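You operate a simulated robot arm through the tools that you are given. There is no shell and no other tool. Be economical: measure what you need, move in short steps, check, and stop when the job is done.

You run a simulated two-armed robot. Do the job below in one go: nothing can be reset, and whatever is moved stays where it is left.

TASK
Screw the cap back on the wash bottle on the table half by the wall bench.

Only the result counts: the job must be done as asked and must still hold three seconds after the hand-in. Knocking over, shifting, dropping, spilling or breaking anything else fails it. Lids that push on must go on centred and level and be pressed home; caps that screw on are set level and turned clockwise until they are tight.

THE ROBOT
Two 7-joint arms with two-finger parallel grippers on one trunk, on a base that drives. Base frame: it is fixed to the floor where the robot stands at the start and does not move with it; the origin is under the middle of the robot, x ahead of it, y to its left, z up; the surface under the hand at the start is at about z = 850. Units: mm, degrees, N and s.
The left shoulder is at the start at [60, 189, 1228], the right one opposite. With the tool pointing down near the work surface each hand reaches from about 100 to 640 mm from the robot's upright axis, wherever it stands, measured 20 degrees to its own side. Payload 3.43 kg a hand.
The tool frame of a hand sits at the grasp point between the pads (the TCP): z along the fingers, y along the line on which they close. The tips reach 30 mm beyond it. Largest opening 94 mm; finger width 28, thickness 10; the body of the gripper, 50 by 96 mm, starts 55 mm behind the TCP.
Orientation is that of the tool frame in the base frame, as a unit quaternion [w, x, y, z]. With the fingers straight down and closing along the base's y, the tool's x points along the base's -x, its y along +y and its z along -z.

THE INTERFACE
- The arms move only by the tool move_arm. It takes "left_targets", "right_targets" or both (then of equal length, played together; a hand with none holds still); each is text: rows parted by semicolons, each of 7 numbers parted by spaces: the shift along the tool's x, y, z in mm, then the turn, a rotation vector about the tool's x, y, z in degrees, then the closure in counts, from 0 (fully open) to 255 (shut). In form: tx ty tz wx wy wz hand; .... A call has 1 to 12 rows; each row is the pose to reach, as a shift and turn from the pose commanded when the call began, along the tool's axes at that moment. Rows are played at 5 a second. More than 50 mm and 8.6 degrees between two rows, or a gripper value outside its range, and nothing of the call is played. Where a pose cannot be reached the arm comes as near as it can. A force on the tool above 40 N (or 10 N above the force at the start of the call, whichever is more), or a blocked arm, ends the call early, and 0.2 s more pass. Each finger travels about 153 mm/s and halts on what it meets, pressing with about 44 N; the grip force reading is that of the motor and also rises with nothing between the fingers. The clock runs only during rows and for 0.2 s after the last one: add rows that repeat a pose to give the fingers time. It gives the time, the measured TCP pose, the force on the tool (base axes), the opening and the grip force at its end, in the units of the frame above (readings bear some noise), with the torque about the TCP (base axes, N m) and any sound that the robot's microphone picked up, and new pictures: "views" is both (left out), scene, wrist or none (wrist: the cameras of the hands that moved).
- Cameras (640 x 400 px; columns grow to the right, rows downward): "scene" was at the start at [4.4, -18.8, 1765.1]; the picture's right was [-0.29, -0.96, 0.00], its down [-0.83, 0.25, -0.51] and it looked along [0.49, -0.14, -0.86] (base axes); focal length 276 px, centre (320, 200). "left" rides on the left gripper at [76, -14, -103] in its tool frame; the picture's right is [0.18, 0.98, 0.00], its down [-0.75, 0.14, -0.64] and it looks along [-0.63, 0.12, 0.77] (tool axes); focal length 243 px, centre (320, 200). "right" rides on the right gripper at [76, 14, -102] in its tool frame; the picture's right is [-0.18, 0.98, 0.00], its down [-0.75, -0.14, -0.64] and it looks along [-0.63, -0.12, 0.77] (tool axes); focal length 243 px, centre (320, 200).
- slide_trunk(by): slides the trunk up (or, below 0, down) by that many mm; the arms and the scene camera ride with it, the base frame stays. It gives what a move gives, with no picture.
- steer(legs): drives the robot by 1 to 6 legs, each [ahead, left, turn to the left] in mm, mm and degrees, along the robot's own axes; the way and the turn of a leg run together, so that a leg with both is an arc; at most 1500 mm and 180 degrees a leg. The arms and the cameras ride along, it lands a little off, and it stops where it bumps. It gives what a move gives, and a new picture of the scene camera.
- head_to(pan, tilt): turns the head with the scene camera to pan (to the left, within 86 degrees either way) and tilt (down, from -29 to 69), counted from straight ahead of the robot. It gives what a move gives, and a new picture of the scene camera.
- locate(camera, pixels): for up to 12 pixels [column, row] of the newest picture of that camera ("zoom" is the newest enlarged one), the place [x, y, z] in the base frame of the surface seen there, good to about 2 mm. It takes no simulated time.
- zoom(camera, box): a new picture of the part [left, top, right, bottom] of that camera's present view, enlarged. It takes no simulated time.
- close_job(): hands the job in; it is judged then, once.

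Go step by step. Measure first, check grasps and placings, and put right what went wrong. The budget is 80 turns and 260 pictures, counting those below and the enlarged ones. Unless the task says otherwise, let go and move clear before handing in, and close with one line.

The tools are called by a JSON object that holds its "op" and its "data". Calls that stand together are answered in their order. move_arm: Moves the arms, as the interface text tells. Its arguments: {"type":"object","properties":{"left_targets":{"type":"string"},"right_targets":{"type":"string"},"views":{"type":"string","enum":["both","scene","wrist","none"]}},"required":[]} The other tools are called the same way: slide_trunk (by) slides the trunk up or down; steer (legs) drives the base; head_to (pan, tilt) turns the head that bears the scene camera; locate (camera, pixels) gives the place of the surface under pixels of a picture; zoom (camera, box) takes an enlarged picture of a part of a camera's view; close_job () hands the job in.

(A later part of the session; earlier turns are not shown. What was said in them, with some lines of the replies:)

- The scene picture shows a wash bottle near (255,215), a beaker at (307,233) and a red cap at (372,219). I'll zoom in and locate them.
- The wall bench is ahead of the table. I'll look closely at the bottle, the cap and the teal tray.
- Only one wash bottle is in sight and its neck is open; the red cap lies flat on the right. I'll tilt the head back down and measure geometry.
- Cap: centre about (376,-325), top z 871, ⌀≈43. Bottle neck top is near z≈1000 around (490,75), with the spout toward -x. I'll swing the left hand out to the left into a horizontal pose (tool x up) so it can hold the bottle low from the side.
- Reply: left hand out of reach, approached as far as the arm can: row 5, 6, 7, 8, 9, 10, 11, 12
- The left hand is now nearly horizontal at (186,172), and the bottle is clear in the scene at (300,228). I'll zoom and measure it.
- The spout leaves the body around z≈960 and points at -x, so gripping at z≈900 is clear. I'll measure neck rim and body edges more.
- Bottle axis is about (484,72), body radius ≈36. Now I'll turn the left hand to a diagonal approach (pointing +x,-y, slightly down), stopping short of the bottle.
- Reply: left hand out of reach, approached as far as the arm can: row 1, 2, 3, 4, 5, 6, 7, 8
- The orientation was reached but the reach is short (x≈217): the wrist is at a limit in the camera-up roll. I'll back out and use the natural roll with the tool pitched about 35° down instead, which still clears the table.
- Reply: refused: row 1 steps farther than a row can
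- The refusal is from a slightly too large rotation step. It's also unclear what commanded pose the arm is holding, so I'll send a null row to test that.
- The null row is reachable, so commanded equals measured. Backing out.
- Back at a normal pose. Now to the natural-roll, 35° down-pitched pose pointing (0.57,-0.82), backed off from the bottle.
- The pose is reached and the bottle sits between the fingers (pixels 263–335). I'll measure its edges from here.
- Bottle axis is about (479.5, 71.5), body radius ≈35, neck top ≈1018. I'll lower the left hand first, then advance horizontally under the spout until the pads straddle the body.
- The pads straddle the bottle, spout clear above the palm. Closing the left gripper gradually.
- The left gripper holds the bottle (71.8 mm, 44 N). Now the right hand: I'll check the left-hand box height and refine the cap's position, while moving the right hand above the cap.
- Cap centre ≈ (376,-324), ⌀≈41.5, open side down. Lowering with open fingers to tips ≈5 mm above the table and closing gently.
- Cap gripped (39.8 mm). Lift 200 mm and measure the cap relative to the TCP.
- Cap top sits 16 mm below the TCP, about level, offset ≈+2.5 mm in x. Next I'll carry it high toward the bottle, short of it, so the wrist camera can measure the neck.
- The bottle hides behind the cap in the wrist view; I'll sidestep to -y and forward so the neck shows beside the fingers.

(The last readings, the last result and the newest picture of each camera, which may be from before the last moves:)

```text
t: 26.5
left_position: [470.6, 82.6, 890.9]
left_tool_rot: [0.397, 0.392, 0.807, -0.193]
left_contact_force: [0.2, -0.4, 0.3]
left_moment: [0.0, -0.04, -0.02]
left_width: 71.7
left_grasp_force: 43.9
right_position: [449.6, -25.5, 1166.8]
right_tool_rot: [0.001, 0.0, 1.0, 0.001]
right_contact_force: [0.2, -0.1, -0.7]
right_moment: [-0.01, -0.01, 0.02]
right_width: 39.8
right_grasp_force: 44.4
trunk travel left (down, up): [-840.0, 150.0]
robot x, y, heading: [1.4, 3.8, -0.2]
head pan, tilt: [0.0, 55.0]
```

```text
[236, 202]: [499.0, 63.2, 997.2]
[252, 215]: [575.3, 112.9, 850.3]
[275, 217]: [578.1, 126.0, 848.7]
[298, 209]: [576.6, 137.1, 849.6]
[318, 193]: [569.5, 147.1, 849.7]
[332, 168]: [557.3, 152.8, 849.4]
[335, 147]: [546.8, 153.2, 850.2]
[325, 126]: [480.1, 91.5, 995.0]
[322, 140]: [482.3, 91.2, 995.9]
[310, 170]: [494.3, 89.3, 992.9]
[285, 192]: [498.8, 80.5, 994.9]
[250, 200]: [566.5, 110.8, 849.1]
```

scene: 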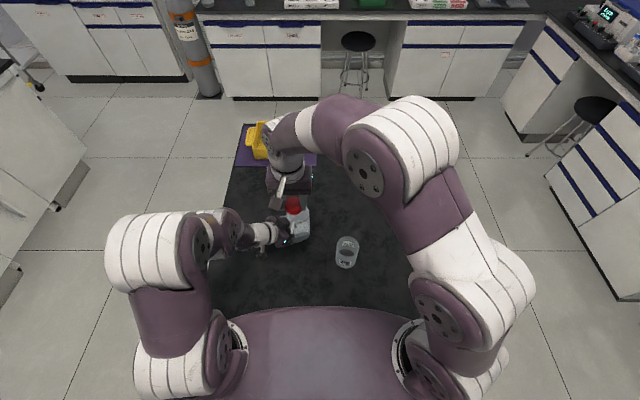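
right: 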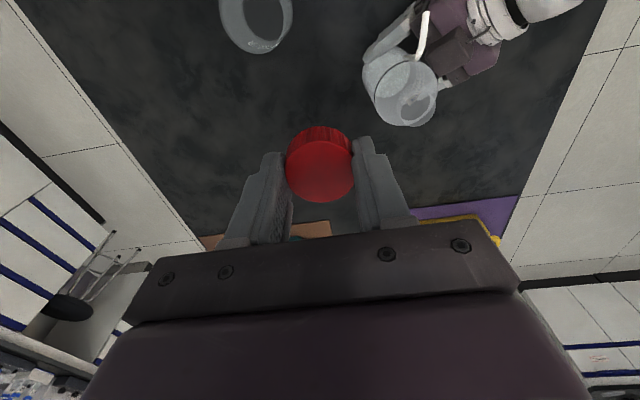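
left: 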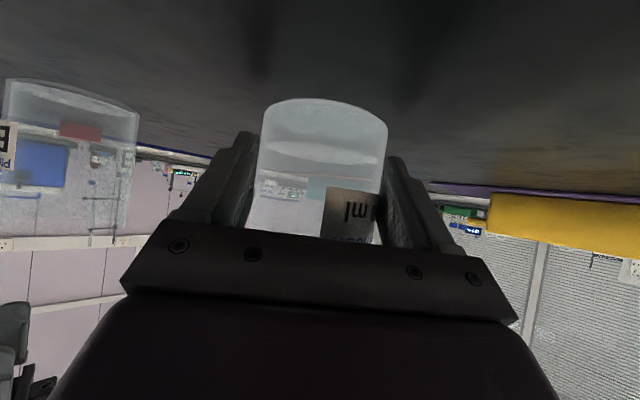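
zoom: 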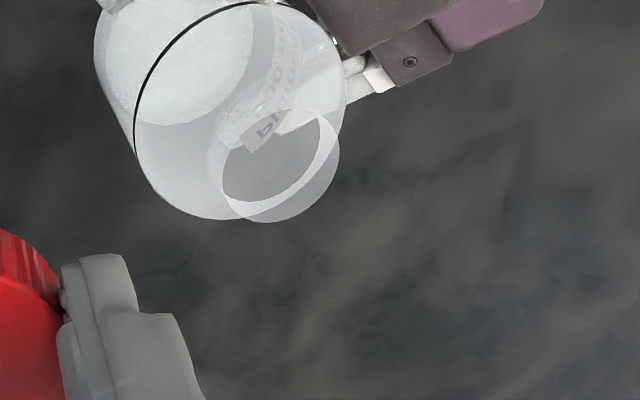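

The fitted neck rim is centred at (480.5, 71.7), outer radius ≈18, top z≈1017. I'll bring the cap above it, wound back by 90° counter-clockwise, with its 2.5 mm offset compensated.

{"op": "move_arm", "data": {"right_targets": "-3 9 5 0 0 -8.2 255; -6 17 10 0 0 -16.4 255; -9 26 15 0 0 -24.6 255; -12 34 20 0 0 -32.8 255; -15 43 25 0 0 -41 255; -18 52 30 0 0 -49.2 255; -21 62 40 0 0 -57.4 255; -24 72 50 0 0 -65.6 255; -28 84 65 0 0 -73.8 255; -31 95 78 0 0 -82 255; -31 95 87 0 0 -90 255; -31 95 87 0 0 -90 255"}}

```text
t: 29.1
left_position: [470.6, 84.4, 891.5]
left_tool_rot: [0.397, 0.393, 0.806, -0.194]
left_contact_force: [0.9, -1.4, 0.5]
left_moment: [-0.02, -0.04, 0.03]
left_width: 71.5
left_grasp_force: 44.0
right_position: [482.2, 70.0, 1079.7]
right_tool_rot: [0.0, 0.708, -0.707, 0.0]
right_contact_force: [1.1, -0.4, -0.7]
right_moment: [-0.01, 0.02, 0.0]
right_width: 39.6
right_grasp_force: 44.1
trunk travel left (down, up): [-840.0, 150.0]
robot x, y, heading: [2.7, -0.8, -0.1]
head pan, tilt: [0.0, 55.0]
```

scene: 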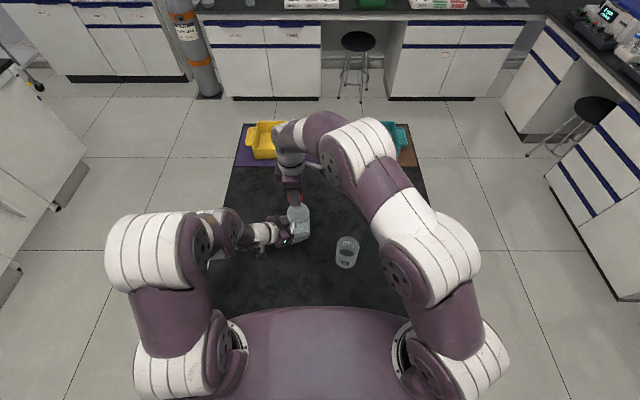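
right: 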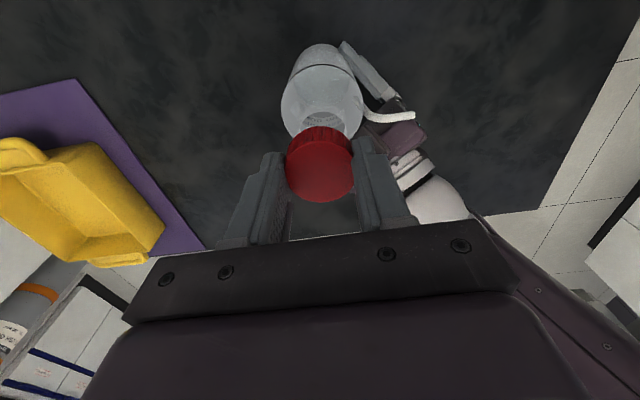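

The wound-back pose works. Check alignment with both zooms before lowering.

{"op": "zoom", "data": {"camera": "scene", "box": [260, 170, 340, 250]}}

{"op": "zoom", "data": {"camera": "right", "box": [240, 90, 400, 210]}}

{"op": "locate", "data": {"camera": "right", "pixels": [[320, 165], [320, 200], [288, 168], [352, 172], [320, 146], [304, 194], [336, 194], [340, 149], [300, 149]]}}

```text
5.00 times, centred on (300, 210) of scene
```

zoom: 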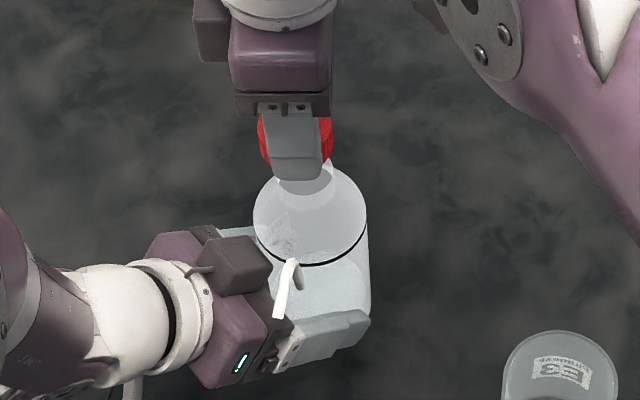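

```text
3.33 times, centred on (320, 150) of right
```

zoom: 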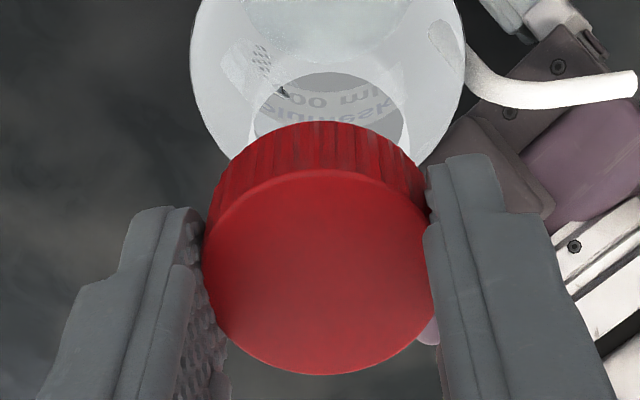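

```text
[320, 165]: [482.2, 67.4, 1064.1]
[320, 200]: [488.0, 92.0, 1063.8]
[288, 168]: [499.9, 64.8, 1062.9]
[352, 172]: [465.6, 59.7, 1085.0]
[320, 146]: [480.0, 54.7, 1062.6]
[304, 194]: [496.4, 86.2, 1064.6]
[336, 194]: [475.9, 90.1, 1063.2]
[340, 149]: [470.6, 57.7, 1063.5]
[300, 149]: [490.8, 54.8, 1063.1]
```

Cap centre reads ≈(481.5,72), well aligned; the gap to the rim is ≈25 mm. Lowering slowly.

{"op": "move_arm", "data": {"right_targets": "0 0.7 8 0 0 0 255; 0 0.7 16 0 0 0 255; 0 0.7 21 0 0 0 255; 0 0.7 24 0 0 0 255; 0 0.7 26 0 0 0 255; 0 0.7 27 0 0 0 255; 0 0.7 27 0 0 0 255", "views": "wrist"}}

{"op": "zoom", "data": {"camera": "scene", "box": [260, 170, 340, 250]}}

```text
t: 30.7
left_position: [469.8, 83.2, 890.9]
left_tool_rot: [0.397, 0.394, 0.806, -0.195]
left_contact_force: [2.1, -0.6, -5.4]
left_moment: [0.26, -0.45, 0.08]
left_width: 71.3
left_grasp_force: 44.4
right_position: [482.2, 69.4, 1053.7]
right_tool_rot: [0.001, -0.707, 0.707, 0.0]
right_contact_force: [-0.1, 1.3, 11.5]
right_moment: [0.07, 0.18, 0.0]
right_width: 39.5
right_grasp_force: 43.9
trunk travel left (down, up): [-840.0, 150.0]
robot x, y, heading: [-0.5, -0.1, -0.1]
head pan, tilt: [0.0, 55.0]
```

right: 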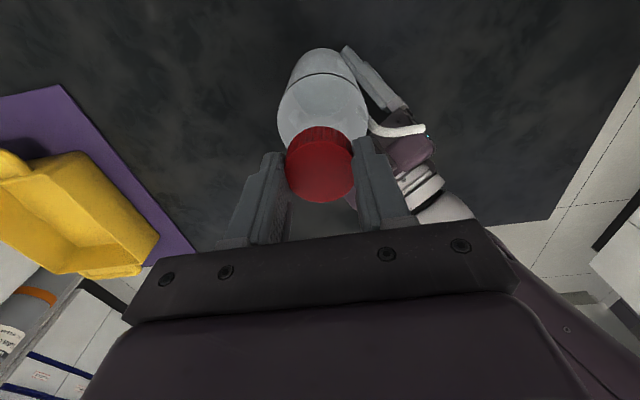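

```text
5.00 times, centred on (300, 210) of scene
```

zoom: 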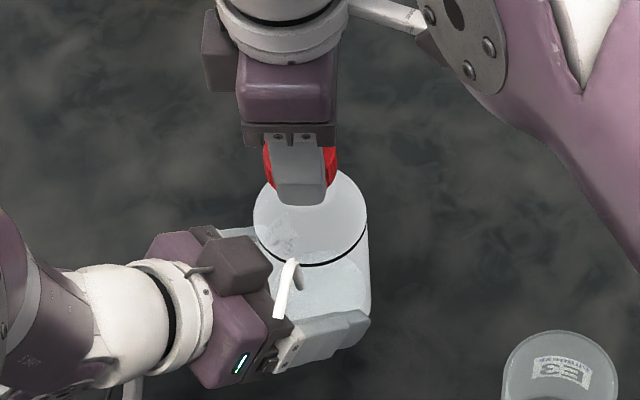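

Contact at 11.5 N, with a torque that suggests the cap touches on the -x side, i.e. it sits ≈1.7 mm too far in +x. I'll lift slightly, shift and lower again.

{"op": "move_arm", "data": {"right_targets": "0 0 -3 0 0 0 255; -0.5 1.7 -3 0 0 0 255; -0.5 1.7 -1.5 0 0 0 255; -0.5 1.7 0 0 0 0 255; -0.5 1.7 0 0 0 0 255", "views": "none"}}

```text
t: 31.9
left_position: [469.4, 82.9, 891.7]
left_tool_rot: [0.397, 0.393, 0.806, -0.195]
left_contact_force: [5.1, 3.3, -4.6]
left_moment: [-0.42, 0.2, 0.09]
left_width: 71.5
left_grasp_force: 44.3
right_position: [480.3, 69.0, 1054.3]
right_tool_rot: [0.0, -0.707, 0.707, 0.0]
right_contact_force: [-1.8, -4.6, 10.7]
right_moment: [-0.31, -0.01, -0.02]
right_width: 39.5
right_grasp_force: 44.3
trunk travel left (down, up): [-840.0, 150.0]
robot x, y, heading: [1.2, -1.2, -0.1]
head pan, tilt: [0.0, 55.0]
```

Now the contact is on the -y side with Fy −4.6 N. Shift about 1.3 mm to -y and retry.

{"op": "move_arm", "data": {"right_targets": "0 0 -3 0 0 0 255; 1.3 -0.4 -3 0 0 0 255; 1.3 -0.4 -1.5 0 0 0 255; 1.3 -0.4 0 0 0 0 255; 1.3 -0.4 0 0 0 0 255", "views": "none"}}

```text
t: 33.1
left_position: [471.1, 83.4, 892.0]
left_tool_rot: [0.397, 0.393, 0.806, -0.195]
left_contact_force: [-1.0, -0.4, 0.9]
left_moment: [-0.03, 0.01, -0.01]
left_width: 71.3
left_grasp_force: 43.7
right_position: [480.9, 67.5, 1052.6]
right_tool_rot: [0.0, 0.707, -0.707, 0.0]
right_contact_force: [0.0, 0.6, -0.7]
right_moment: [0.0, -0.01, -0.04]
right_width: 39.6
right_grasp_force: 43.7
trunk travel left (down, up): [-840.0, 150.0]
robot x, y, heading: [2.3, 0.5, 0.3]
head pan, tilt: [0.0, 55.0]
```

No force now at the same height: the cap is centred over the neck. Lower further in small steps.

{"op": "move_arm", "data": {"right_targets": "0 0 1 0 0 0 255; 0 0 2 0 0 0 255; 0 0 3 0 0 0 255; 0 0 3 0 0 0 255", "views": "wrist"}}

```text
t: 34.1
left_position: [469.3, 83.2, 892.0]
left_tool_rot: [0.398, 0.392, 0.806, -0.194]
left_contact_force: [0.2, -0.1, -0.2]
left_moment: [-0.05, -0.01, 0.01]
left_width: 71.4
left_grasp_force: 43.9
right_position: [481.0, 67.0, 1049.0]
right_tool_rot: [-0.001, -0.707, 0.707, 0.0]
right_contact_force: [-0.1, 0.6, -0.2]
right_moment: [0.01, 0.0, -0.04]
right_width: 39.7
right_grasp_force: 43.9
trunk travel left (down, up): [-840.0, 150.0]
robot x, y, heading: [2.3, -1.5, -0.1]
head pan, tilt: [0.0, 55.0]
```

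right: 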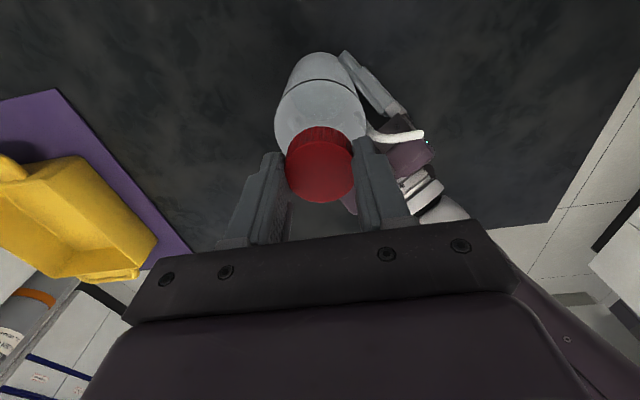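

{"op": "move_arm", "data": {"right_targets": "0 0 1 0 0 0 255; 0 0 2 0 0 0 255; 0 0 3 0 0 0 255; 0 0 4 0 0 0 255; 0 0 5 0 0 0 255; 0 0 5 0 0 0 255", "views": "scene"}}

{"op": "zoom", "data": {"camera": "scene", "box": [260, 170, 340, 250]}}

```text
t: 35.5
left_position: [471.1, 83.5, 891.4]
left_tool_rot: [0.397, 0.393, 0.806, -0.195]
left_contact_force: [-0.8, 2.4, 0.2]
left_moment: [-0.31, -0.26, 0.03]
left_width: 71.3
left_grasp_force: 43.6
right_position: [479.4, 68.1, 1044.4]
right_tool_rot: [0.0, 0.707, -0.707, -0.001]
right_contact_force: [1.4, -2.8, 0.2]
right_moment: [-0.08, -0.03, 0.02]
right_width: 39.6
right_grasp_force: 44.2
trunk travel left (down, up): [-840.0, 150.0]
robot x, y, heading: [0.4, 0.8, -0.1]
head pan, tilt: [0.0, 55.0]
```

scene: 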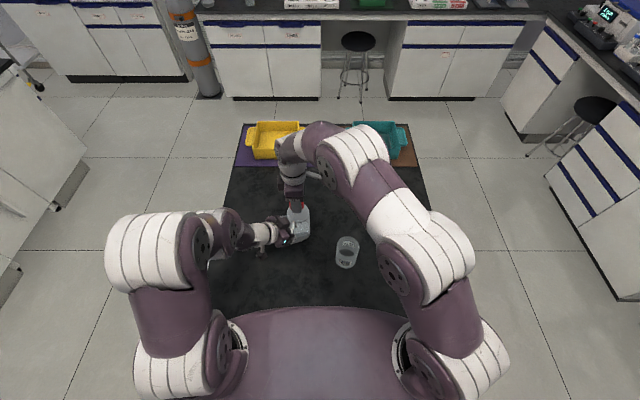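

```text
5.00 times, centred on (300, 210) of scene
```

zoom: 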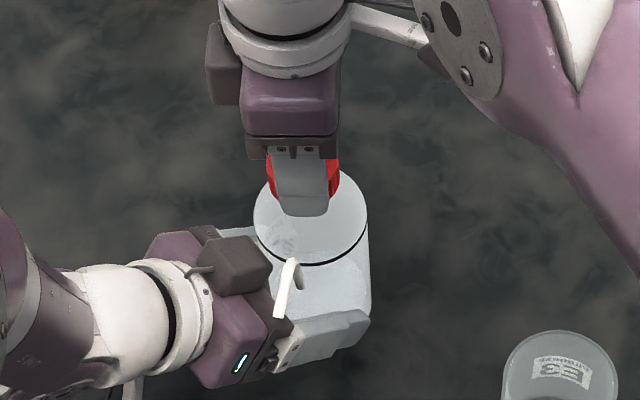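

The cap slides over the neck with nothing but a light side force. Continue down until the thread or seat is felt.

{"op": "move_arm", "data": {"right_targets": "0.6 0 1 0 0 0 255; 0.6 0 2 0 0 0 255; 0.6 0 3 0 0 0 255; 0.6 0 3 0 0 0 255", "views": "none"}}

```text
t: 36.5
left_position: [471.1, 83.1, 891.0]
left_tool_rot: [0.396, 0.393, 0.807, -0.194]
left_contact_force: [-1.1, 0.9, 0.2]
left_moment: [-0.01, -0.03, 0.0]
left_width: 70.9
left_grasp_force: 43.5
right_position: [483.1, 69.0, 1041.1]
right_tool_rot: [0.0, -0.707, 0.707, 0.0]
right_contact_force: [-0.3, -0.7, -0.5]
right_moment: [0.04, 0.02, 0.03]
right_width: 39.7
right_grasp_force: 43.4
trunk travel left (down, up): [-840.0, 150.0]
robot x, y, heading: [0.7, -0.5, 0.0]
head pan, tilt: [0.0, 55.0]
```

{"op": "move_arm", "data": {"right_targets": "0 0 1 0 0 0 255; 0 0 2 0 0 0 255; 0 0 3 0 0 0 255; 0 0 3 0 0 0 255", "views": "none"}}

```text
t: 37.5
left_position: [470.9, 83.1, 891.3]
left_tool_rot: [0.397, 0.393, 0.806, -0.194]
left_contact_force: [6.4, 1.3, -5.9]
left_moment: [-0.3, 0.47, 0.11]
left_width: 71.0
left_grasp_force: 44.0
right_position: [482.1, 66.7, 1039.9]
right_tool_rot: [-0.001, 0.707, -0.707, 0.001]
right_contact_force: [-5.4, -1.9, 9.2]
right_moment: [-0.01, 0.21, 0.01]
right_width: 39.5
right_grasp_force: 44.4
trunk travel left (down, up): [-840.0, 150.0]
robot x, y, heading: [-0.7, 4.1, -0.2]
head pan, tilt: [0.0, 55.0]
```

Vertical contact of 9 N appears at TCP z≈1039.5: the thread start. I'll turn clockwise 90° about the cap's centre with a slight downward feed.

{"op": "move_arm", "data": {"right_targets": "0 1.3 0 0 0 8.2 255; -0.1 1.7 0 0 0 16.4 255; -0.2 2 0.1 0 0 24.6 255; -0.4 2.3 0.2 0 0 32.8 255; -0.6 2.6 0.3 0 0 41 255; -0.9 2.9 0.4 0 0 49.2 255; -1.1 3.1 0.5 0 0 57.4 255; -1.5 3.3 0.6 0 0 65.6 255; -1.8 3.4 0.7 0 0 73.8 255; -2.1 3.5 0.8 0 0 82 255; -2.5 3.5 0.9 0 0 90 255; -2.5 3.5 0.9 0 0 90 255", "views": "wrist"}}

```text
t: 40.1
left_position: [469.3, 82.7, 891.2]
left_tool_rot: [0.397, 0.394, 0.806, -0.195]
left_contact_force: [-7.1, 0.9, 0.2]
left_moment: [0.44, -0.52, -0.09]
left_width: 71.0
left_grasp_force: 44.5
right_position: [477.8, 70.6, 1038.0]
right_tool_rot: [0.001, 0.001, 1.0, 0.0]
right_contact_force: [5.2, 1.4, 7.2]
right_moment: [0.04, -0.27, 0.0]
right_width: 39.8
right_grasp_force: 44.2
trunk travel left (down, up): [-840.0, 150.0]
robot x, y, heading: [0.0, 1.8, -0.1]
head pan, tilt: [0.0, 55.0]
```

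right: 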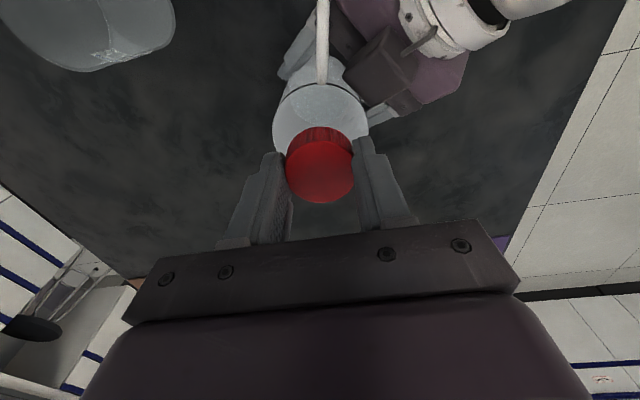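

Turning is free (no z torque), with a side force of 5 N in +x; I'll trim +1 mm in x and turn another 90°.

{"op": "move_arm", "data": {"right_targets": "-1 0.2 0 0 0 8.2 255; -1.1 0.5 0.1 0 0 16.4 255; -1.2 0.7 0.2 0 0 24.6 255; -1.3 0.9 0.3 0 0 32.8 255; -1.4 1.1 0.4 0 0 41 255; -1.6 1.3 0.5 0 0 49.2 255; -1.8 1.4 0.6 0 0 57.4 255; -2 1.5 0.7 0 0 65.6 255; -2.2 1.6 0.8 0 0 73.8 255; -2.5 1.7 0.9 0 0 82 255; -2.7 1.7 1 0 0 90 255; -2.7 1.7 1 0 0 90 255", "views": "wrist"}}

```text
t: 42.7
left_position: [472.1, 84.1, 892.5]
left_tool_rot: [0.397, 0.393, 0.806, -0.194]
left_contact_force: [-8.2, 3.6, -2.2]
left_moment: [-0.58, -0.83, -0.04]
left_width: 70.9
left_grasp_force: 44.2
right_position: [480.3, 71.7, 1037.9]
right_tool_rot: [0.0, 0.708, 0.707, -0.001]
right_contact_force: [8.9, -5.4, 7.5]
right_moment: [-0.23, -0.28, 0.05]
right_width: 39.4
right_grasp_force: 44.3
trunk travel left (down, up): [-840.0, 150.0]
robot x, y, heading: [-1.0, 0.1, 0.1]
head pan, tilt: [0.0, 55.0]
```

right: 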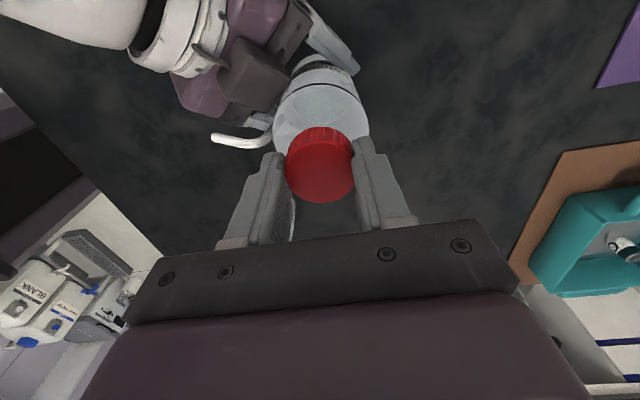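

Fz is steady at 7.5 N while feeding 1 mm, so the cap is descending with the thread. Trim the lateral offset and turn on another 90°.

{"op": "move_arm", "data": {"right_targets": "-0.5 1 0 0 0 8.2 255; -1 1.6 0.1 0 0 16.4 255; -1 1.8 0.2 0 0 24.6 255; -1.1 2 0.3 0 0 32.8 255; -1.2 2.2 0.4 0 0 41 255; -1.3 2.3 0.5 0 0 49.2 255; -1.4 2.4 0.6 0 0 57.4 255; -1.6 2.5 0.7 0 0 65.6 255; -1.7 2.6 0.8 0 0 73.8 255; -1.9 2.6 0.9 0 0 82 255; -2 2.6 1 0 0 90 255; -2 2.6 1 0 0 90 255", "views": "wrist"}}

```text
t: 44.3
left_position: [471.6, 83.0, 894.2]
left_tool_rot: [0.4, 0.394, 0.805, -0.194]
left_contact_force: [-1.6, 2.8, 2.7]
left_moment: [-0.32, -0.64, 0.0]
left_width: 70.7
left_grasp_force: 44.3
right_position: [486.8, 66.3, 1035.7]
right_tool_rot: [-0.007, 0.946, 0.324, 0.0]
right_contact_force: [1.8, -0.8, 5.6]
right_moment: [0.02, 0.33, 0.02]
right_width: 39.9
right_grasp_force: 44.1
right hand out of reach, approached as far as the arm can: row 7
trunk travel left (down, up): [-840.0, 150.0]
robot x, y, heading: [1.4, 1.7, 0.0]
head pan, tilt: [0.0, 55.0]
stopped in row 7 (right hand): the force on the tool passed its limit at 58 N (the readings are from after the stop); the commanded pose is now the measured one
```

right: 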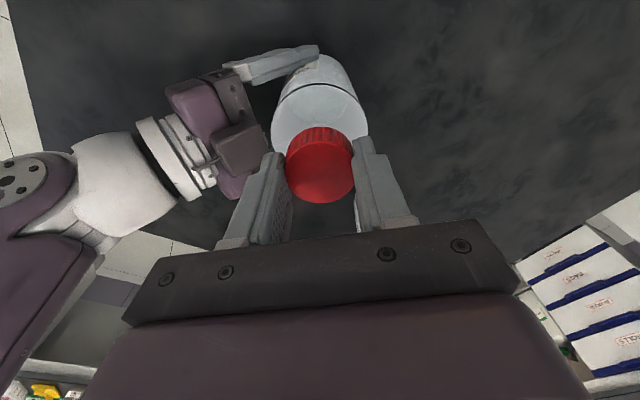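

The wrist limit was hit at about +142° (≈230° turned), and the lateral drag moved the hand ~6 mm. I'll open the right fingers in place and check the bottle and cap.

{"op": "move_arm", "data": {"right_targets": "0 0 0 0 0 0 150; 0 0 0 0 0 0 90; 0 0 0 0 0 0 70; 0 0 0 0 0 0 70"}}

{"op": "zoom", "data": {"camera": "scene", "box": [260, 170, 340, 250]}}

{"op": "zoom", "data": {"camera": "right", "box": [220, 40, 420, 240]}}

```text
t: 45.3
left_position: [470.9, 84.3, 892.3]
left_tool_rot: [0.399, 0.393, 0.805, -0.193]
left_contact_force: [-1.5, 2.4, 9.5]
left_moment: [-0.39, -0.23, 0.03]
left_width: 70.6
left_grasp_force: 43.7
right_position: [486.2, 65.4, 1036.5]
right_tool_rot: [-0.006, 0.946, 0.324, -0.001]
right_contact_force: [0.2, -0.4, -0.2]
right_moment: [-0.01, 0.03, 0.02]
right_width: 68.2
right_grasp_force: 0.0
trunk travel left (down, up): [-840.0, 150.0]
robot x, y, heading: [-0.3, -0.5, -0.2]
head pan, tilt: [0.0, 55.0]
```

scene: 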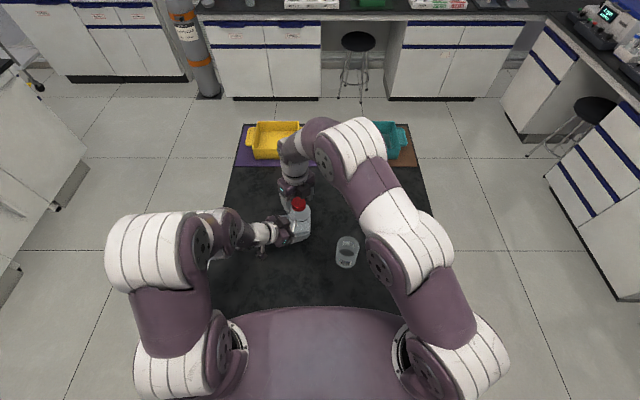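
right: 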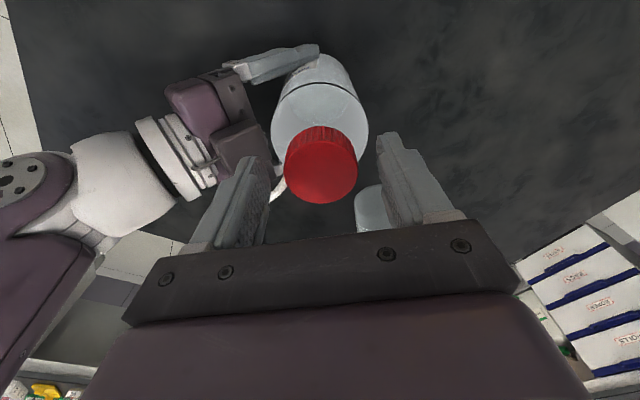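

```text
5.00 times, centred on (300, 210) of scene
```

zoom: 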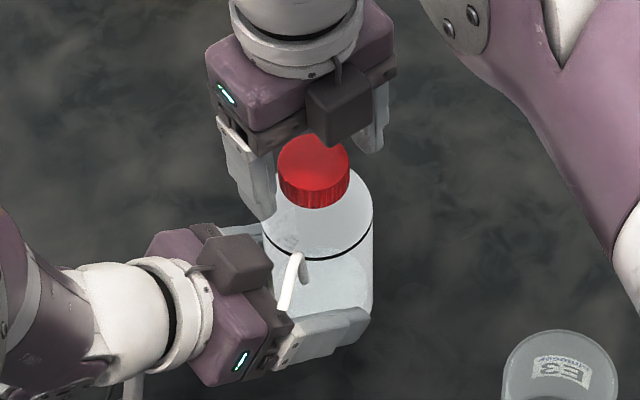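

```text
2.00 times, centred on (320, 140) of right
```

zoom: 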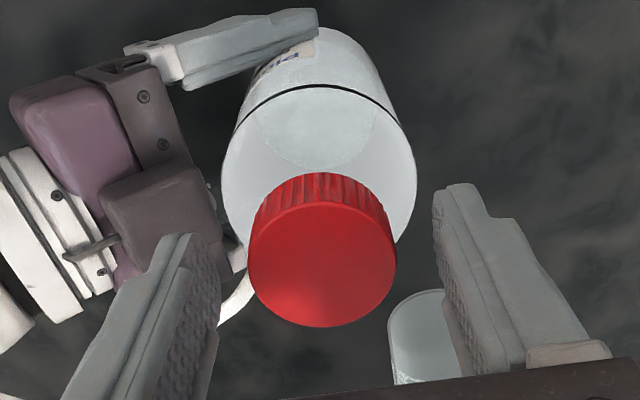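

The cap sits level on the neck. Locate its top and the bottle.

{"op": "locate", "data": {"camera": "zoom", "pixels": [[322, 260], [255, 250], [390, 255], [322, 320], [322, 210], [275, 300], [370, 300], [275, 220], [370, 220]]}}

```text
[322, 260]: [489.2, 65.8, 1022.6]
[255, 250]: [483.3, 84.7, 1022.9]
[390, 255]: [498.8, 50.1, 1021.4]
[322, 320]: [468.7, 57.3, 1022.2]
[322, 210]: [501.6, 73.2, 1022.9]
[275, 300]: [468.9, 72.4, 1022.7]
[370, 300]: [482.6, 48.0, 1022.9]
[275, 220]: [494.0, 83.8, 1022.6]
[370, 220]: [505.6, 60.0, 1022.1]
```

Cap top is level at z≈1022.5, centre (487,66); the bottle slid ~6 mm with the drag but stands upright. Raise the open hand and wind back counter-clockwise for another bite.

{"op": "move_arm", "data": {"right_targets": "0 0 -20 0 0 0 70; 0 0 -40 0 0 -8.5 70; 0 0 -40 0 0 -17 70; 0 0 -40 0 0 -25.5 70; 0 0 -40 0 0 -34 70; 0 0 -40 0 0 -42.5 70; 0 0 -40 0 0 -51 70; 0 0 -40 0 0 -59.5 70; 0 0 -40 0 0 -68 70; 0 0 -40 0 0 -76.5 70; 0 0 -40 0 0 -85 70; 0 0 -40 0 0 -93.5 70", "views": "none"}}

{"op": "move_arm", "data": {"right_targets": "0 0 0 0 0 -8.5 70; 0 0 0 0 0 -17 70; 0 0 0 0 0 -25.5 70; 0 0 0 0 0 -34 70; 0 0 0 0 0 -42.5 70; 0 0 0 0 0 -51 70; 0 0 0 0 0 -59.5 70; 0 0 0 0 0 -68 70; 0 0 0 0 0 -76.5 70; 0 0 0 0 0 -85 70; 0 0 0 0 0 -93.5 70; 0 0 0 0 0 -102 70", "views": "none"}}

{"op": "move_arm", "data": {"right_targets": "0 0 0 0 0 -8.5 70; 0 0 0 0 0 -17 70; 0 0 0 0 0 -25.5 70; 0 0 0 0 0 -34 70; 0 0 0 0 0 -42.5 70; 0 0 0 0 0 -51 70; 0 0 0 0 0 -59.5 70; 0 0 0 0 0 -68 70"}}

```text
t: 47.9
left_position: [471.6, 83.2, 892.1]
left_tool_rot: [0.399, 0.394, 0.805, -0.194]
left_contact_force: [0.9, 1.2, 11.6]
left_moment: [-0.43, -0.41, 0.1]
left_width: 70.8
left_grasp_force: 43.7
right_position: [487.6, 64.2, 1078.4]
right_tool_rot: [-0.005, 0.412, 0.911, 0.005]
right_contact_force: [-0.5, -0.1, 0.1]
right_moment: [-0.02, 0.05, 0.02]
right_width: 68.4
right_grasp_force: 0.0
trunk travel left (down, up): [-840.0, 150.0]
robot x, y, heading: [1.0, -0.9, 0.1]
head pan, tilt: [0.0, 55.0]
```

```text
t: 50.5
left_position: [470.9, 82.6, 891.8]
left_tool_rot: [0.399, 0.394, 0.805, -0.195]
left_contact_force: [-0.4, 0.9, 7.2]
left_moment: [-0.35, -0.26, 0.0]
left_width: 70.5
left_grasp_force: 44.3
right_position: [486.8, 63.7, 1078.6]
right_tool_rot: [-0.001, -0.449, 0.893, 0.007]
right_contact_force: [0.2, 0.1, -0.1]
right_moment: [0.02, 0.01, 0.04]
right_width: 68.3
right_grasp_force: 0.0
trunk travel left (down, up): [-840.0, 150.0]
robot x, y, heading: [1.9, 0.1, -0.0]
head pan, tilt: [0.0, 55.0]
```

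```text
t: 52.3
left_position: [470.8, 82.6, 892.2]
left_tool_rot: [0.399, 0.394, 0.805, -0.195]
left_contact_force: [-1.2, 0.8, 5.0]
left_moment: [-0.23, -0.16, -0.02]
left_width: 70.8
left_grasp_force: 43.8
right_position: [486.4, 65.2, 1077.4]
right_tool_rot: [-0.003, 0.872, -0.489, -0.006]
right_contact_force: [-0.1, 0.2, 0.3]
right_moment: [0.0, 0.04, 0.02]
right_width: 68.2
right_grasp_force: 0.0
trunk travel left (down, up): [-840.0, 150.0]
robot x, y, heading: [0.6, 1.8, 0.2]
head pan, tilt: [0.0, 55.0]
```

scene: 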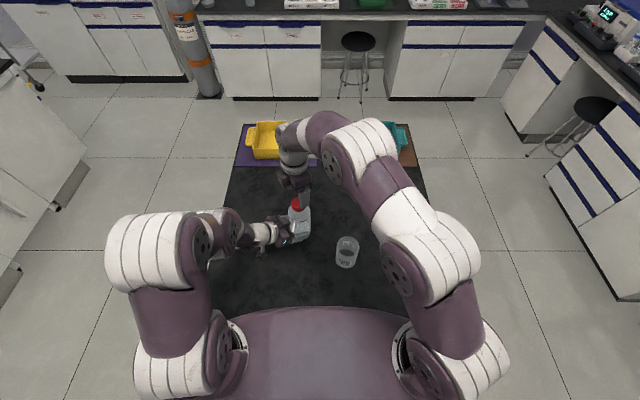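
right: 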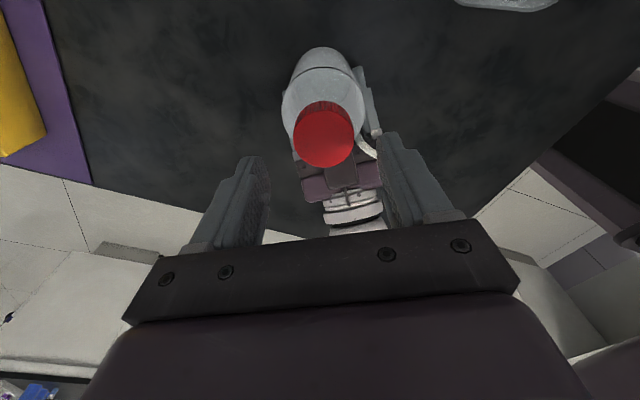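

Wound back to −121°. Measure the cap's top once more from here.

{"op": "locate", "data": {"camera": "right", "pixels": [[323, 138], [296, 138], [352, 138], [323, 165], [323, 112], [302, 120], [345, 120], [304, 156], [343, 156]]}}

{"op": "zoom", "data": {"camera": "right", "box": [263, 40, 383, 180]}}

```text
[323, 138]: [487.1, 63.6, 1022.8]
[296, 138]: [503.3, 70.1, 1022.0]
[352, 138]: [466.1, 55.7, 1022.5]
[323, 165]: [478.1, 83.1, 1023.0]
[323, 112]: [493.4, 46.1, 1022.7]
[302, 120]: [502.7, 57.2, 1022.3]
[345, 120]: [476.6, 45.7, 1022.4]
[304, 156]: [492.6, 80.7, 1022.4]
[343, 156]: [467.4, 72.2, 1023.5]
```

```text
2.86 times, centred on (323, 110) of right
```

zoom: 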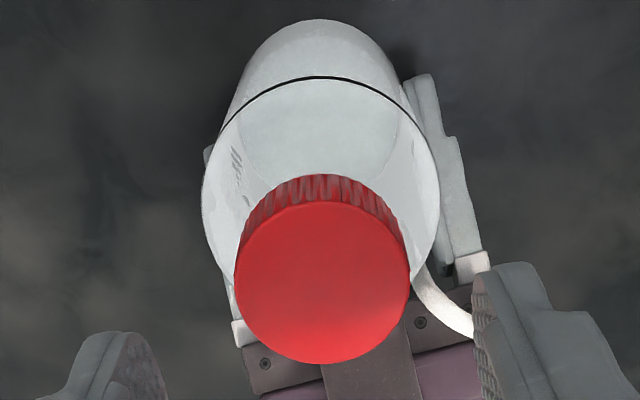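

Cap centre is (485.0, 63.9), top 1022.6. Centre the hand on it, lower and close.

{"op": "move_arm", "data": {"right_targets": "-0.5 1.7 10 0 0.8 0 70; -0.5 1.7 25 0 0.8 0 70; -0.5 1.7 40 0 0.8 0 70; -0.5 1.7 41 0 0.8 0 70; -0.5 1.7 41 0 0.8 0 110; -0.5 1.7 41 0 0.8 0 150; -0.5 1.7 41 0 0.8 0 255; -0.5 1.7 41 0 0.8 0 255", "views": "wrist"}}

{"op": "locate", "data": {"camera": "right", "pixels": [[320, 165], [320, 200], [320, 146], [304, 194], [336, 194], [340, 149], [300, 149]]}}

```text
t: 54.1
left_position: [471.3, 82.6, 891.7]
left_tool_rot: [0.399, 0.394, 0.805, -0.194]
left_contact_force: [-4.9, -2.2, 5.7]
left_moment: [0.36, -0.99, -0.12]
left_width: 70.7
left_grasp_force: 44.0
right_position: [485.2, 65.1, 1035.8]
right_tool_rot: [-0.001, 0.872, -0.49, 0.002]
right_contact_force: [5.0, 2.6, -1.3]
right_moment: [-0.21, 0.11, 0.02]
right_width: 43.1
right_grasp_force: 44.2
trunk travel left (down, up): [-840.0, 150.0]
robot x, y, heading: [-1.3, -1.8, -0.2]
head pan, tilt: [0.0, 55.0]
```

right: 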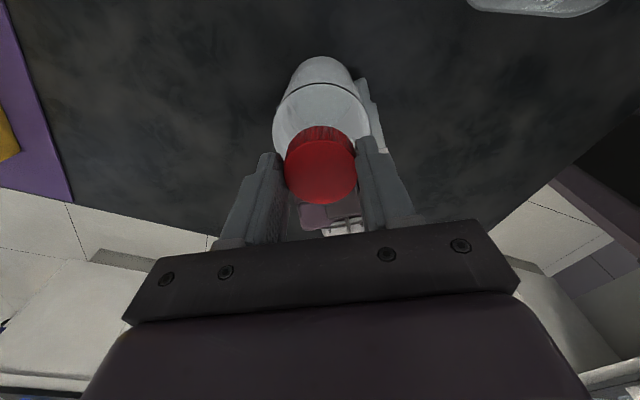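

```text
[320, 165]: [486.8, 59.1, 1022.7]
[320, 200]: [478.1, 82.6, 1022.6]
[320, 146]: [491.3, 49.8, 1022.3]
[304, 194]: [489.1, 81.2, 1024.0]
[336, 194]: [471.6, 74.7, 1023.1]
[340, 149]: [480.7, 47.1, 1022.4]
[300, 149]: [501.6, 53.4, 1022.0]
```

Gripped; small side force. Turn clockwise again with trims and slight feed.

{"op": "move_arm", "data": {"right_targets": "0 -0.6 0.2 0 0 8.4 255; 0 -0.7 0.3 0 0 16.8 255; -0.1 -0.5 0.4 0 0 25.2 255; -0.3 -0.3 0.5 0 0 33.6 255; -0.4 -0.1 0.6 0 0 42 255; -0.5 0.1 0.7 0 0 50.4 255; -0.7 0.2 0.8 0 0 58.8 255; -0.9 0.3 0.9 0 0 67.2 255; -1.1 0.4 1 0 0 75.6 255; -1.4 0.4 1 0 0 84 255; -1.6 0.4 1 0 0 92.4 255; -1.6 0.4 1 0 0 92.4 255", "views": "wrist"}}

```text
t: 56.7
left_position: [471.0, 82.8, 890.5]
left_tool_rot: [0.398, 0.394, 0.805, -0.195]
left_contact_force: [-4.9, -2.5, -2.5]
left_moment: [0.49, -0.46, -1.53]
left_width: 69.7
left_grasp_force: 44.4
right_position: [485.5, 66.8, 1033.7]
right_tool_rot: [0.001, -0.249, 0.968, 0.0]
right_contact_force: [5.6, 2.1, 2.5]
right_moment: [-0.04, -0.13, 1.43]
right_width: 41.9
right_grasp_force: 44.4
trunk travel left (down, up): [-840.0, 150.0]
robot x, y, heading: [-0.2, -1.7, -0.1]
head pan, tilt: [0.0, 55.0]
```

right: 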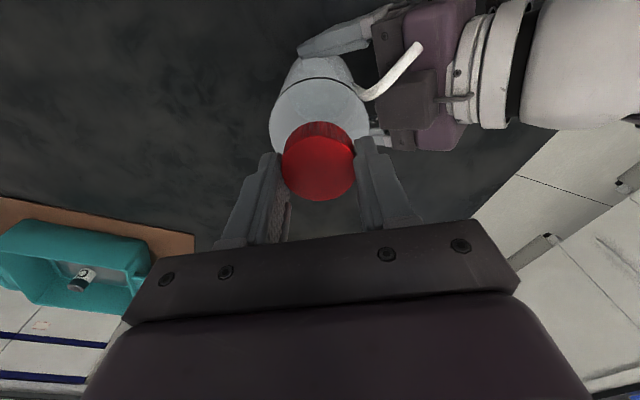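

Torque about z has risen to 1.43 N·m (left reads −1.53): the cap is getting tight. Turn ~25° more to see whether it saturates.

{"op": "move_arm", "data": {"right_targets": "0 0 0.2 0 0 8 255; 0 0 0.2 0 0 16 255; 0 0 0.3 0 0 24 255; 0 0 0.3 0 0 24 255"}}

{"op": "zoom", "data": {"camera": "scene", "box": [260, 170, 340, 250]}}

{"op": "zoom", "data": {"camera": "right", "box": [220, 40, 420, 240]}}

```text
t: 57.7
left_position: [471.7, 83.4, 891.9]
left_tool_rot: [0.398, 0.393, 0.806, -0.194]
left_contact_force: [-5.9, 8.3, -4.1]
left_moment: [-0.5, -0.31, -0.67]
left_width: 69.5
left_grasp_force: 44.3
right_position: [484.0, 66.8, 1032.5]
right_tool_rot: [0.0, -0.042, 0.999, 0.0]
right_contact_force: [5.7, -8.4, 4.4]
right_moment: [-0.62, -0.4, 0.65]
right_width: 43.3
right_grasp_force: 44.0
trunk travel left (down, up): [-840.0, 150.0]
robot x, y, heading: [0.2, 0.3, -0.1]
head pan, tilt: [0.0, 55.0]
```

scene: 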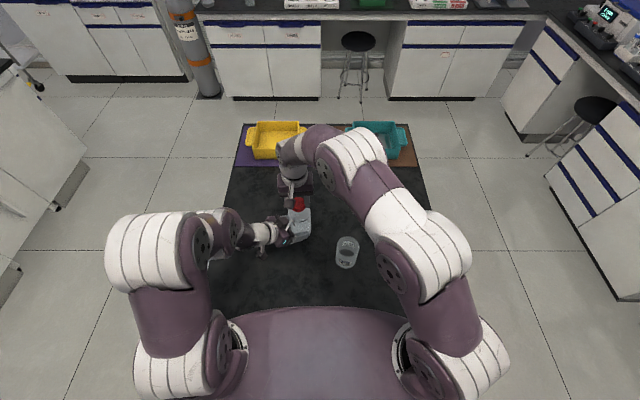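
right: 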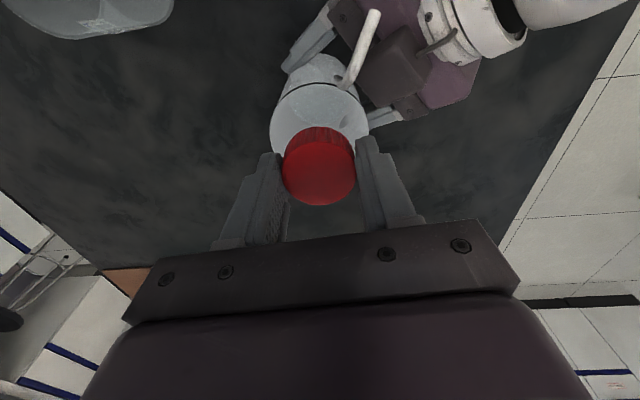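

```text
5.00 times, centred on (300, 210) of scene
```

zoom: 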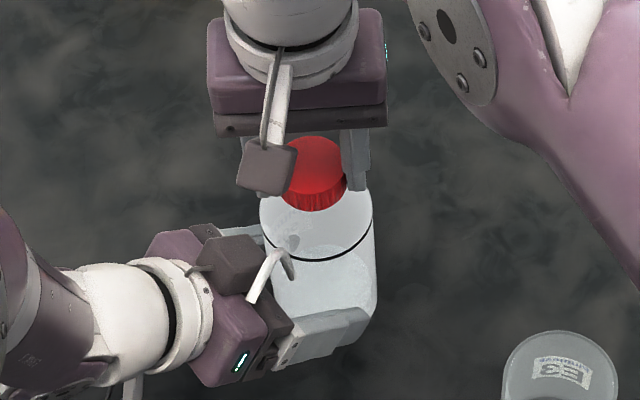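

```text
2.00 times, centred on (320, 140) of right
```

zoom: 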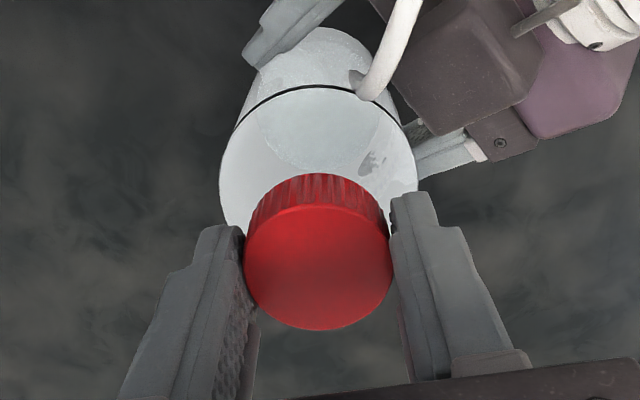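

The bottle itself has begun turning in the left grip (spout swung ~25°) at ≥1.4 N·m, so the cap is tight. Verify the cap's height and level.

{"op": "locate", "data": {"camera": "zoom", "pixels": [[318, 265], [318, 322], [318, 215], [262, 250], [375, 250], [280, 305], [360, 305], [280, 222], [360, 222], [318, 180], [300, 150]]}}

```text
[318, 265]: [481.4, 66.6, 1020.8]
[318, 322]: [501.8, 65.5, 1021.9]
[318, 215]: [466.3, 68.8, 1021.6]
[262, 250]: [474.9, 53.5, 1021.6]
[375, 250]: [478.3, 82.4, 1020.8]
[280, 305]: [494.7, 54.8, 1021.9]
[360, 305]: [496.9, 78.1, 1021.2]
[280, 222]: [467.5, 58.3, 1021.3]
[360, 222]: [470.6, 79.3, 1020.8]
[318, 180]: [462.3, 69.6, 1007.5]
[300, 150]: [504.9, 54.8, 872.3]
```

Cap top is level at ≈1021.3 (down from 1022.6), seated on the rim. Release the right hand and lift it clear.

{"op": "move_arm", "data": {"right_targets": "0 0 0 0 0 0 150; 0 0 0 0 0 0 70; 0 0 0 0 0 0 50; 0 0 -20 0 0 0 50; 0 0 -60 0 0 0 50; 0 0 -100 0 0 0 50; 0 0 -140 0 0 0 50; 0 0 -140 0 0 0 50"}}

{"op": "zoom", "data": {"camera": "scene", "box": [260, 170, 340, 250]}}

{"op": "zoom", "data": {"camera": "right", "box": [220, 40, 420, 240]}}

```text
t: 59.5
left_position: [471.6, 83.1, 891.2]
left_tool_rot: [0.398, 0.393, 0.806, -0.194]
left_contact_force: [-0.3, -0.4, -0.7]
left_moment: [0.01, -0.03, 0.02]
left_width: 69.2
left_grasp_force: 44.0
right_position: [466.8, 57.0, 1154.7]
right_tool_rot: [0.0, -0.042, 0.999, 0.0]
right_contact_force: [0.1, 0.1, 0.3]
right_moment: [-0.03, -0.02, 0.01]
right_width: 75.9
right_grasp_force: 0.0
right hand out of reach, approached as far as the arm can: row 7, 8
trunk travel left (down, up): [-840.0, 150.0]
robot x, y, heading: [-1.8, -2.2, 0.2]
head pan, tilt: [0.0, 55.0]
```

scene: 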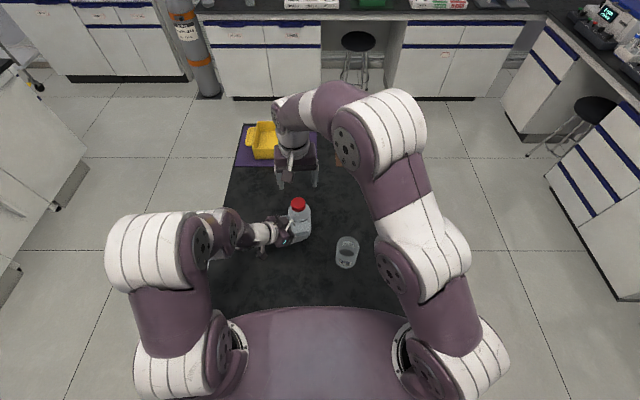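
right: 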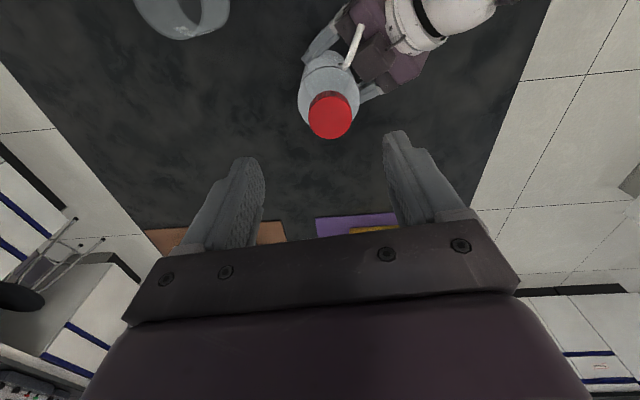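

```text
5.00 times, centred on (300, 210) of scene
```

zoom: 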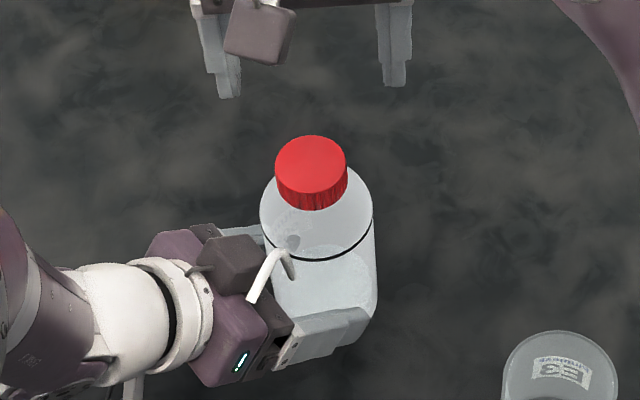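

```text
2.00 times, centred on (320, 140) of right
```

zoom: 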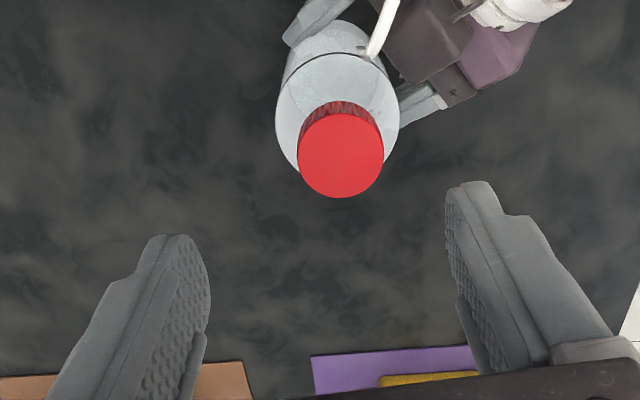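

Now check clearances between the spout and the left hand's box before releasing the left gripper.

{"op": "zoom", "data": {"camera": "scene", "box": [276, 205, 316, 245]}}

{"op": "locate", "data": {"camera": "zoom", "pixels": [[225, 255], [185, 340], [250, 255], [130, 160], [170, 250], [110, 240], [190, 300], [160, 210]]}}

```text
10.00 times, centred on (296, 225) of scene
```

zoom: 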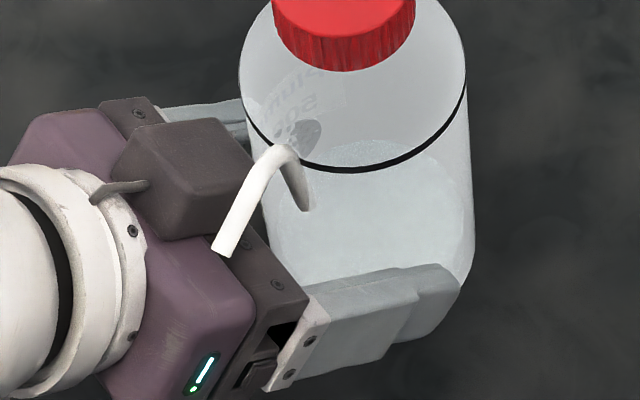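

```text
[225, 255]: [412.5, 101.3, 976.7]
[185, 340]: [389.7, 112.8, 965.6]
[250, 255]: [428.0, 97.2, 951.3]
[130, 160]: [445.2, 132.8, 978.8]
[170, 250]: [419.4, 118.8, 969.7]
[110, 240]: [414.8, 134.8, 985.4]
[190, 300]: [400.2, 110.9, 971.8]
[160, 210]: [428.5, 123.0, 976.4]
```

The spout tip (412,101,977) passes beside the box, and backing off horizontally takes the lower part of the hand under it. Open the left gripper, then retreat horizontally.

{"op": "move_arm", "data": {"left_targets": "0 0 0 0 0 0 60; 0 0 0 0 0 0 0; 0 0 0 0 0 0 0; 9 0 -12 0 0 0 0; 18 0 -24 0 0 0 0; 36 0 -48 0 0 0 0; 54 0 -71 0 0 0 0; 73 0 -95 0 0 0 0; 90 0 -118 0 0 0 0; 90 0 -118 0 0 0 0"}}

{"op": "zoom", "data": {"camera": "scene", "box": [230, 170, 374, 270]}}

{"op": "zoom", "data": {"camera": "right", "box": [270, 40, 390, 160]}}

```text
t: 61.7
left_position: [379.1, 200.3, 891.0]
left_tool_rot: [0.399, 0.393, 0.805, -0.194]
left_contact_force: [0.2, 0.7, -0.3]
left_moment: [-0.01, -0.01, 0.02]
left_width: 93.8
left_grasp_force: 0.2
right_position: [467.6, 57.4, 1155.0]
right_tool_rot: [0.0, -0.043, 0.999, 0.0]
right_contact_force: [0.4, 0.0, -0.3]
right_moment: [-0.01, -0.02, 0.02]
right_width: 75.4
right_grasp_force: 0.1
trunk travel left (down, up): [-840.0, 150.0]
robot x, y, heading: [-4.0, 1.9, -0.0]
head pan, tilt: [0.0, 55.0]
```

scene: 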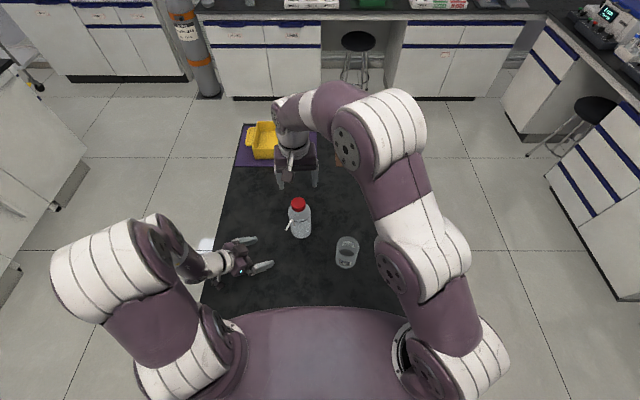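
left: 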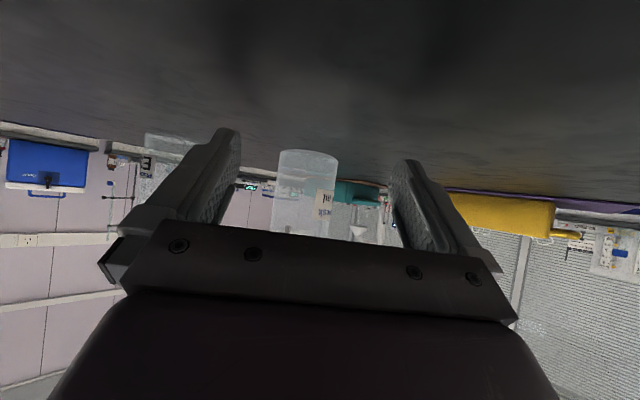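

```text
4.00 times, centred on (302, 220) of scene
```

zoom: 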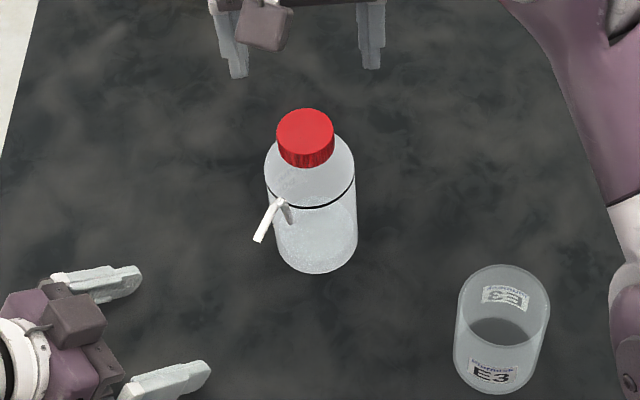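

```text
3.33 times, centred on (330, 100) of right
```

zoom: 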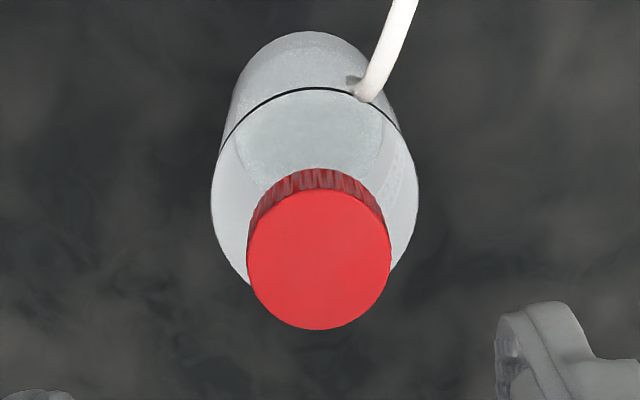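

The bottle stands free and upright with the cap on. A last check of the cap's level and height.

{"op": "locate", "data": {"camera": "zoom", "pixels": [[318, 260], [318, 322], [318, 200], [258, 255], [382, 255], [275, 305], [362, 305], [280, 215], [358, 215]]}}

```text
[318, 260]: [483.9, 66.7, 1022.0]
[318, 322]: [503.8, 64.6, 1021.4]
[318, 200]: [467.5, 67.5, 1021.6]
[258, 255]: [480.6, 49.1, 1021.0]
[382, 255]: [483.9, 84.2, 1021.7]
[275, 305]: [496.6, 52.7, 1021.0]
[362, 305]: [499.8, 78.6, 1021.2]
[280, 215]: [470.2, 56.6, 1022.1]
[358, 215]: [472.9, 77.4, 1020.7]
```

The cap is level (all points 1021–1022), it was turned until the bottle slipped in the grip at about 1.4 N·m, and both hands are clear. Handing in.

{"op": "close_job", "data": {}}

```text
The job is handed in.
```

The red cap is screwed on the wash bottle: it sits level and was turned clockwise until it resisted at about 1.4 N·m and the bottle began to slip in the left gripper. The bottle stands upright about 7 mm from where it was, with its spout swung about 25°; both hands are clear and nothing else was touched.
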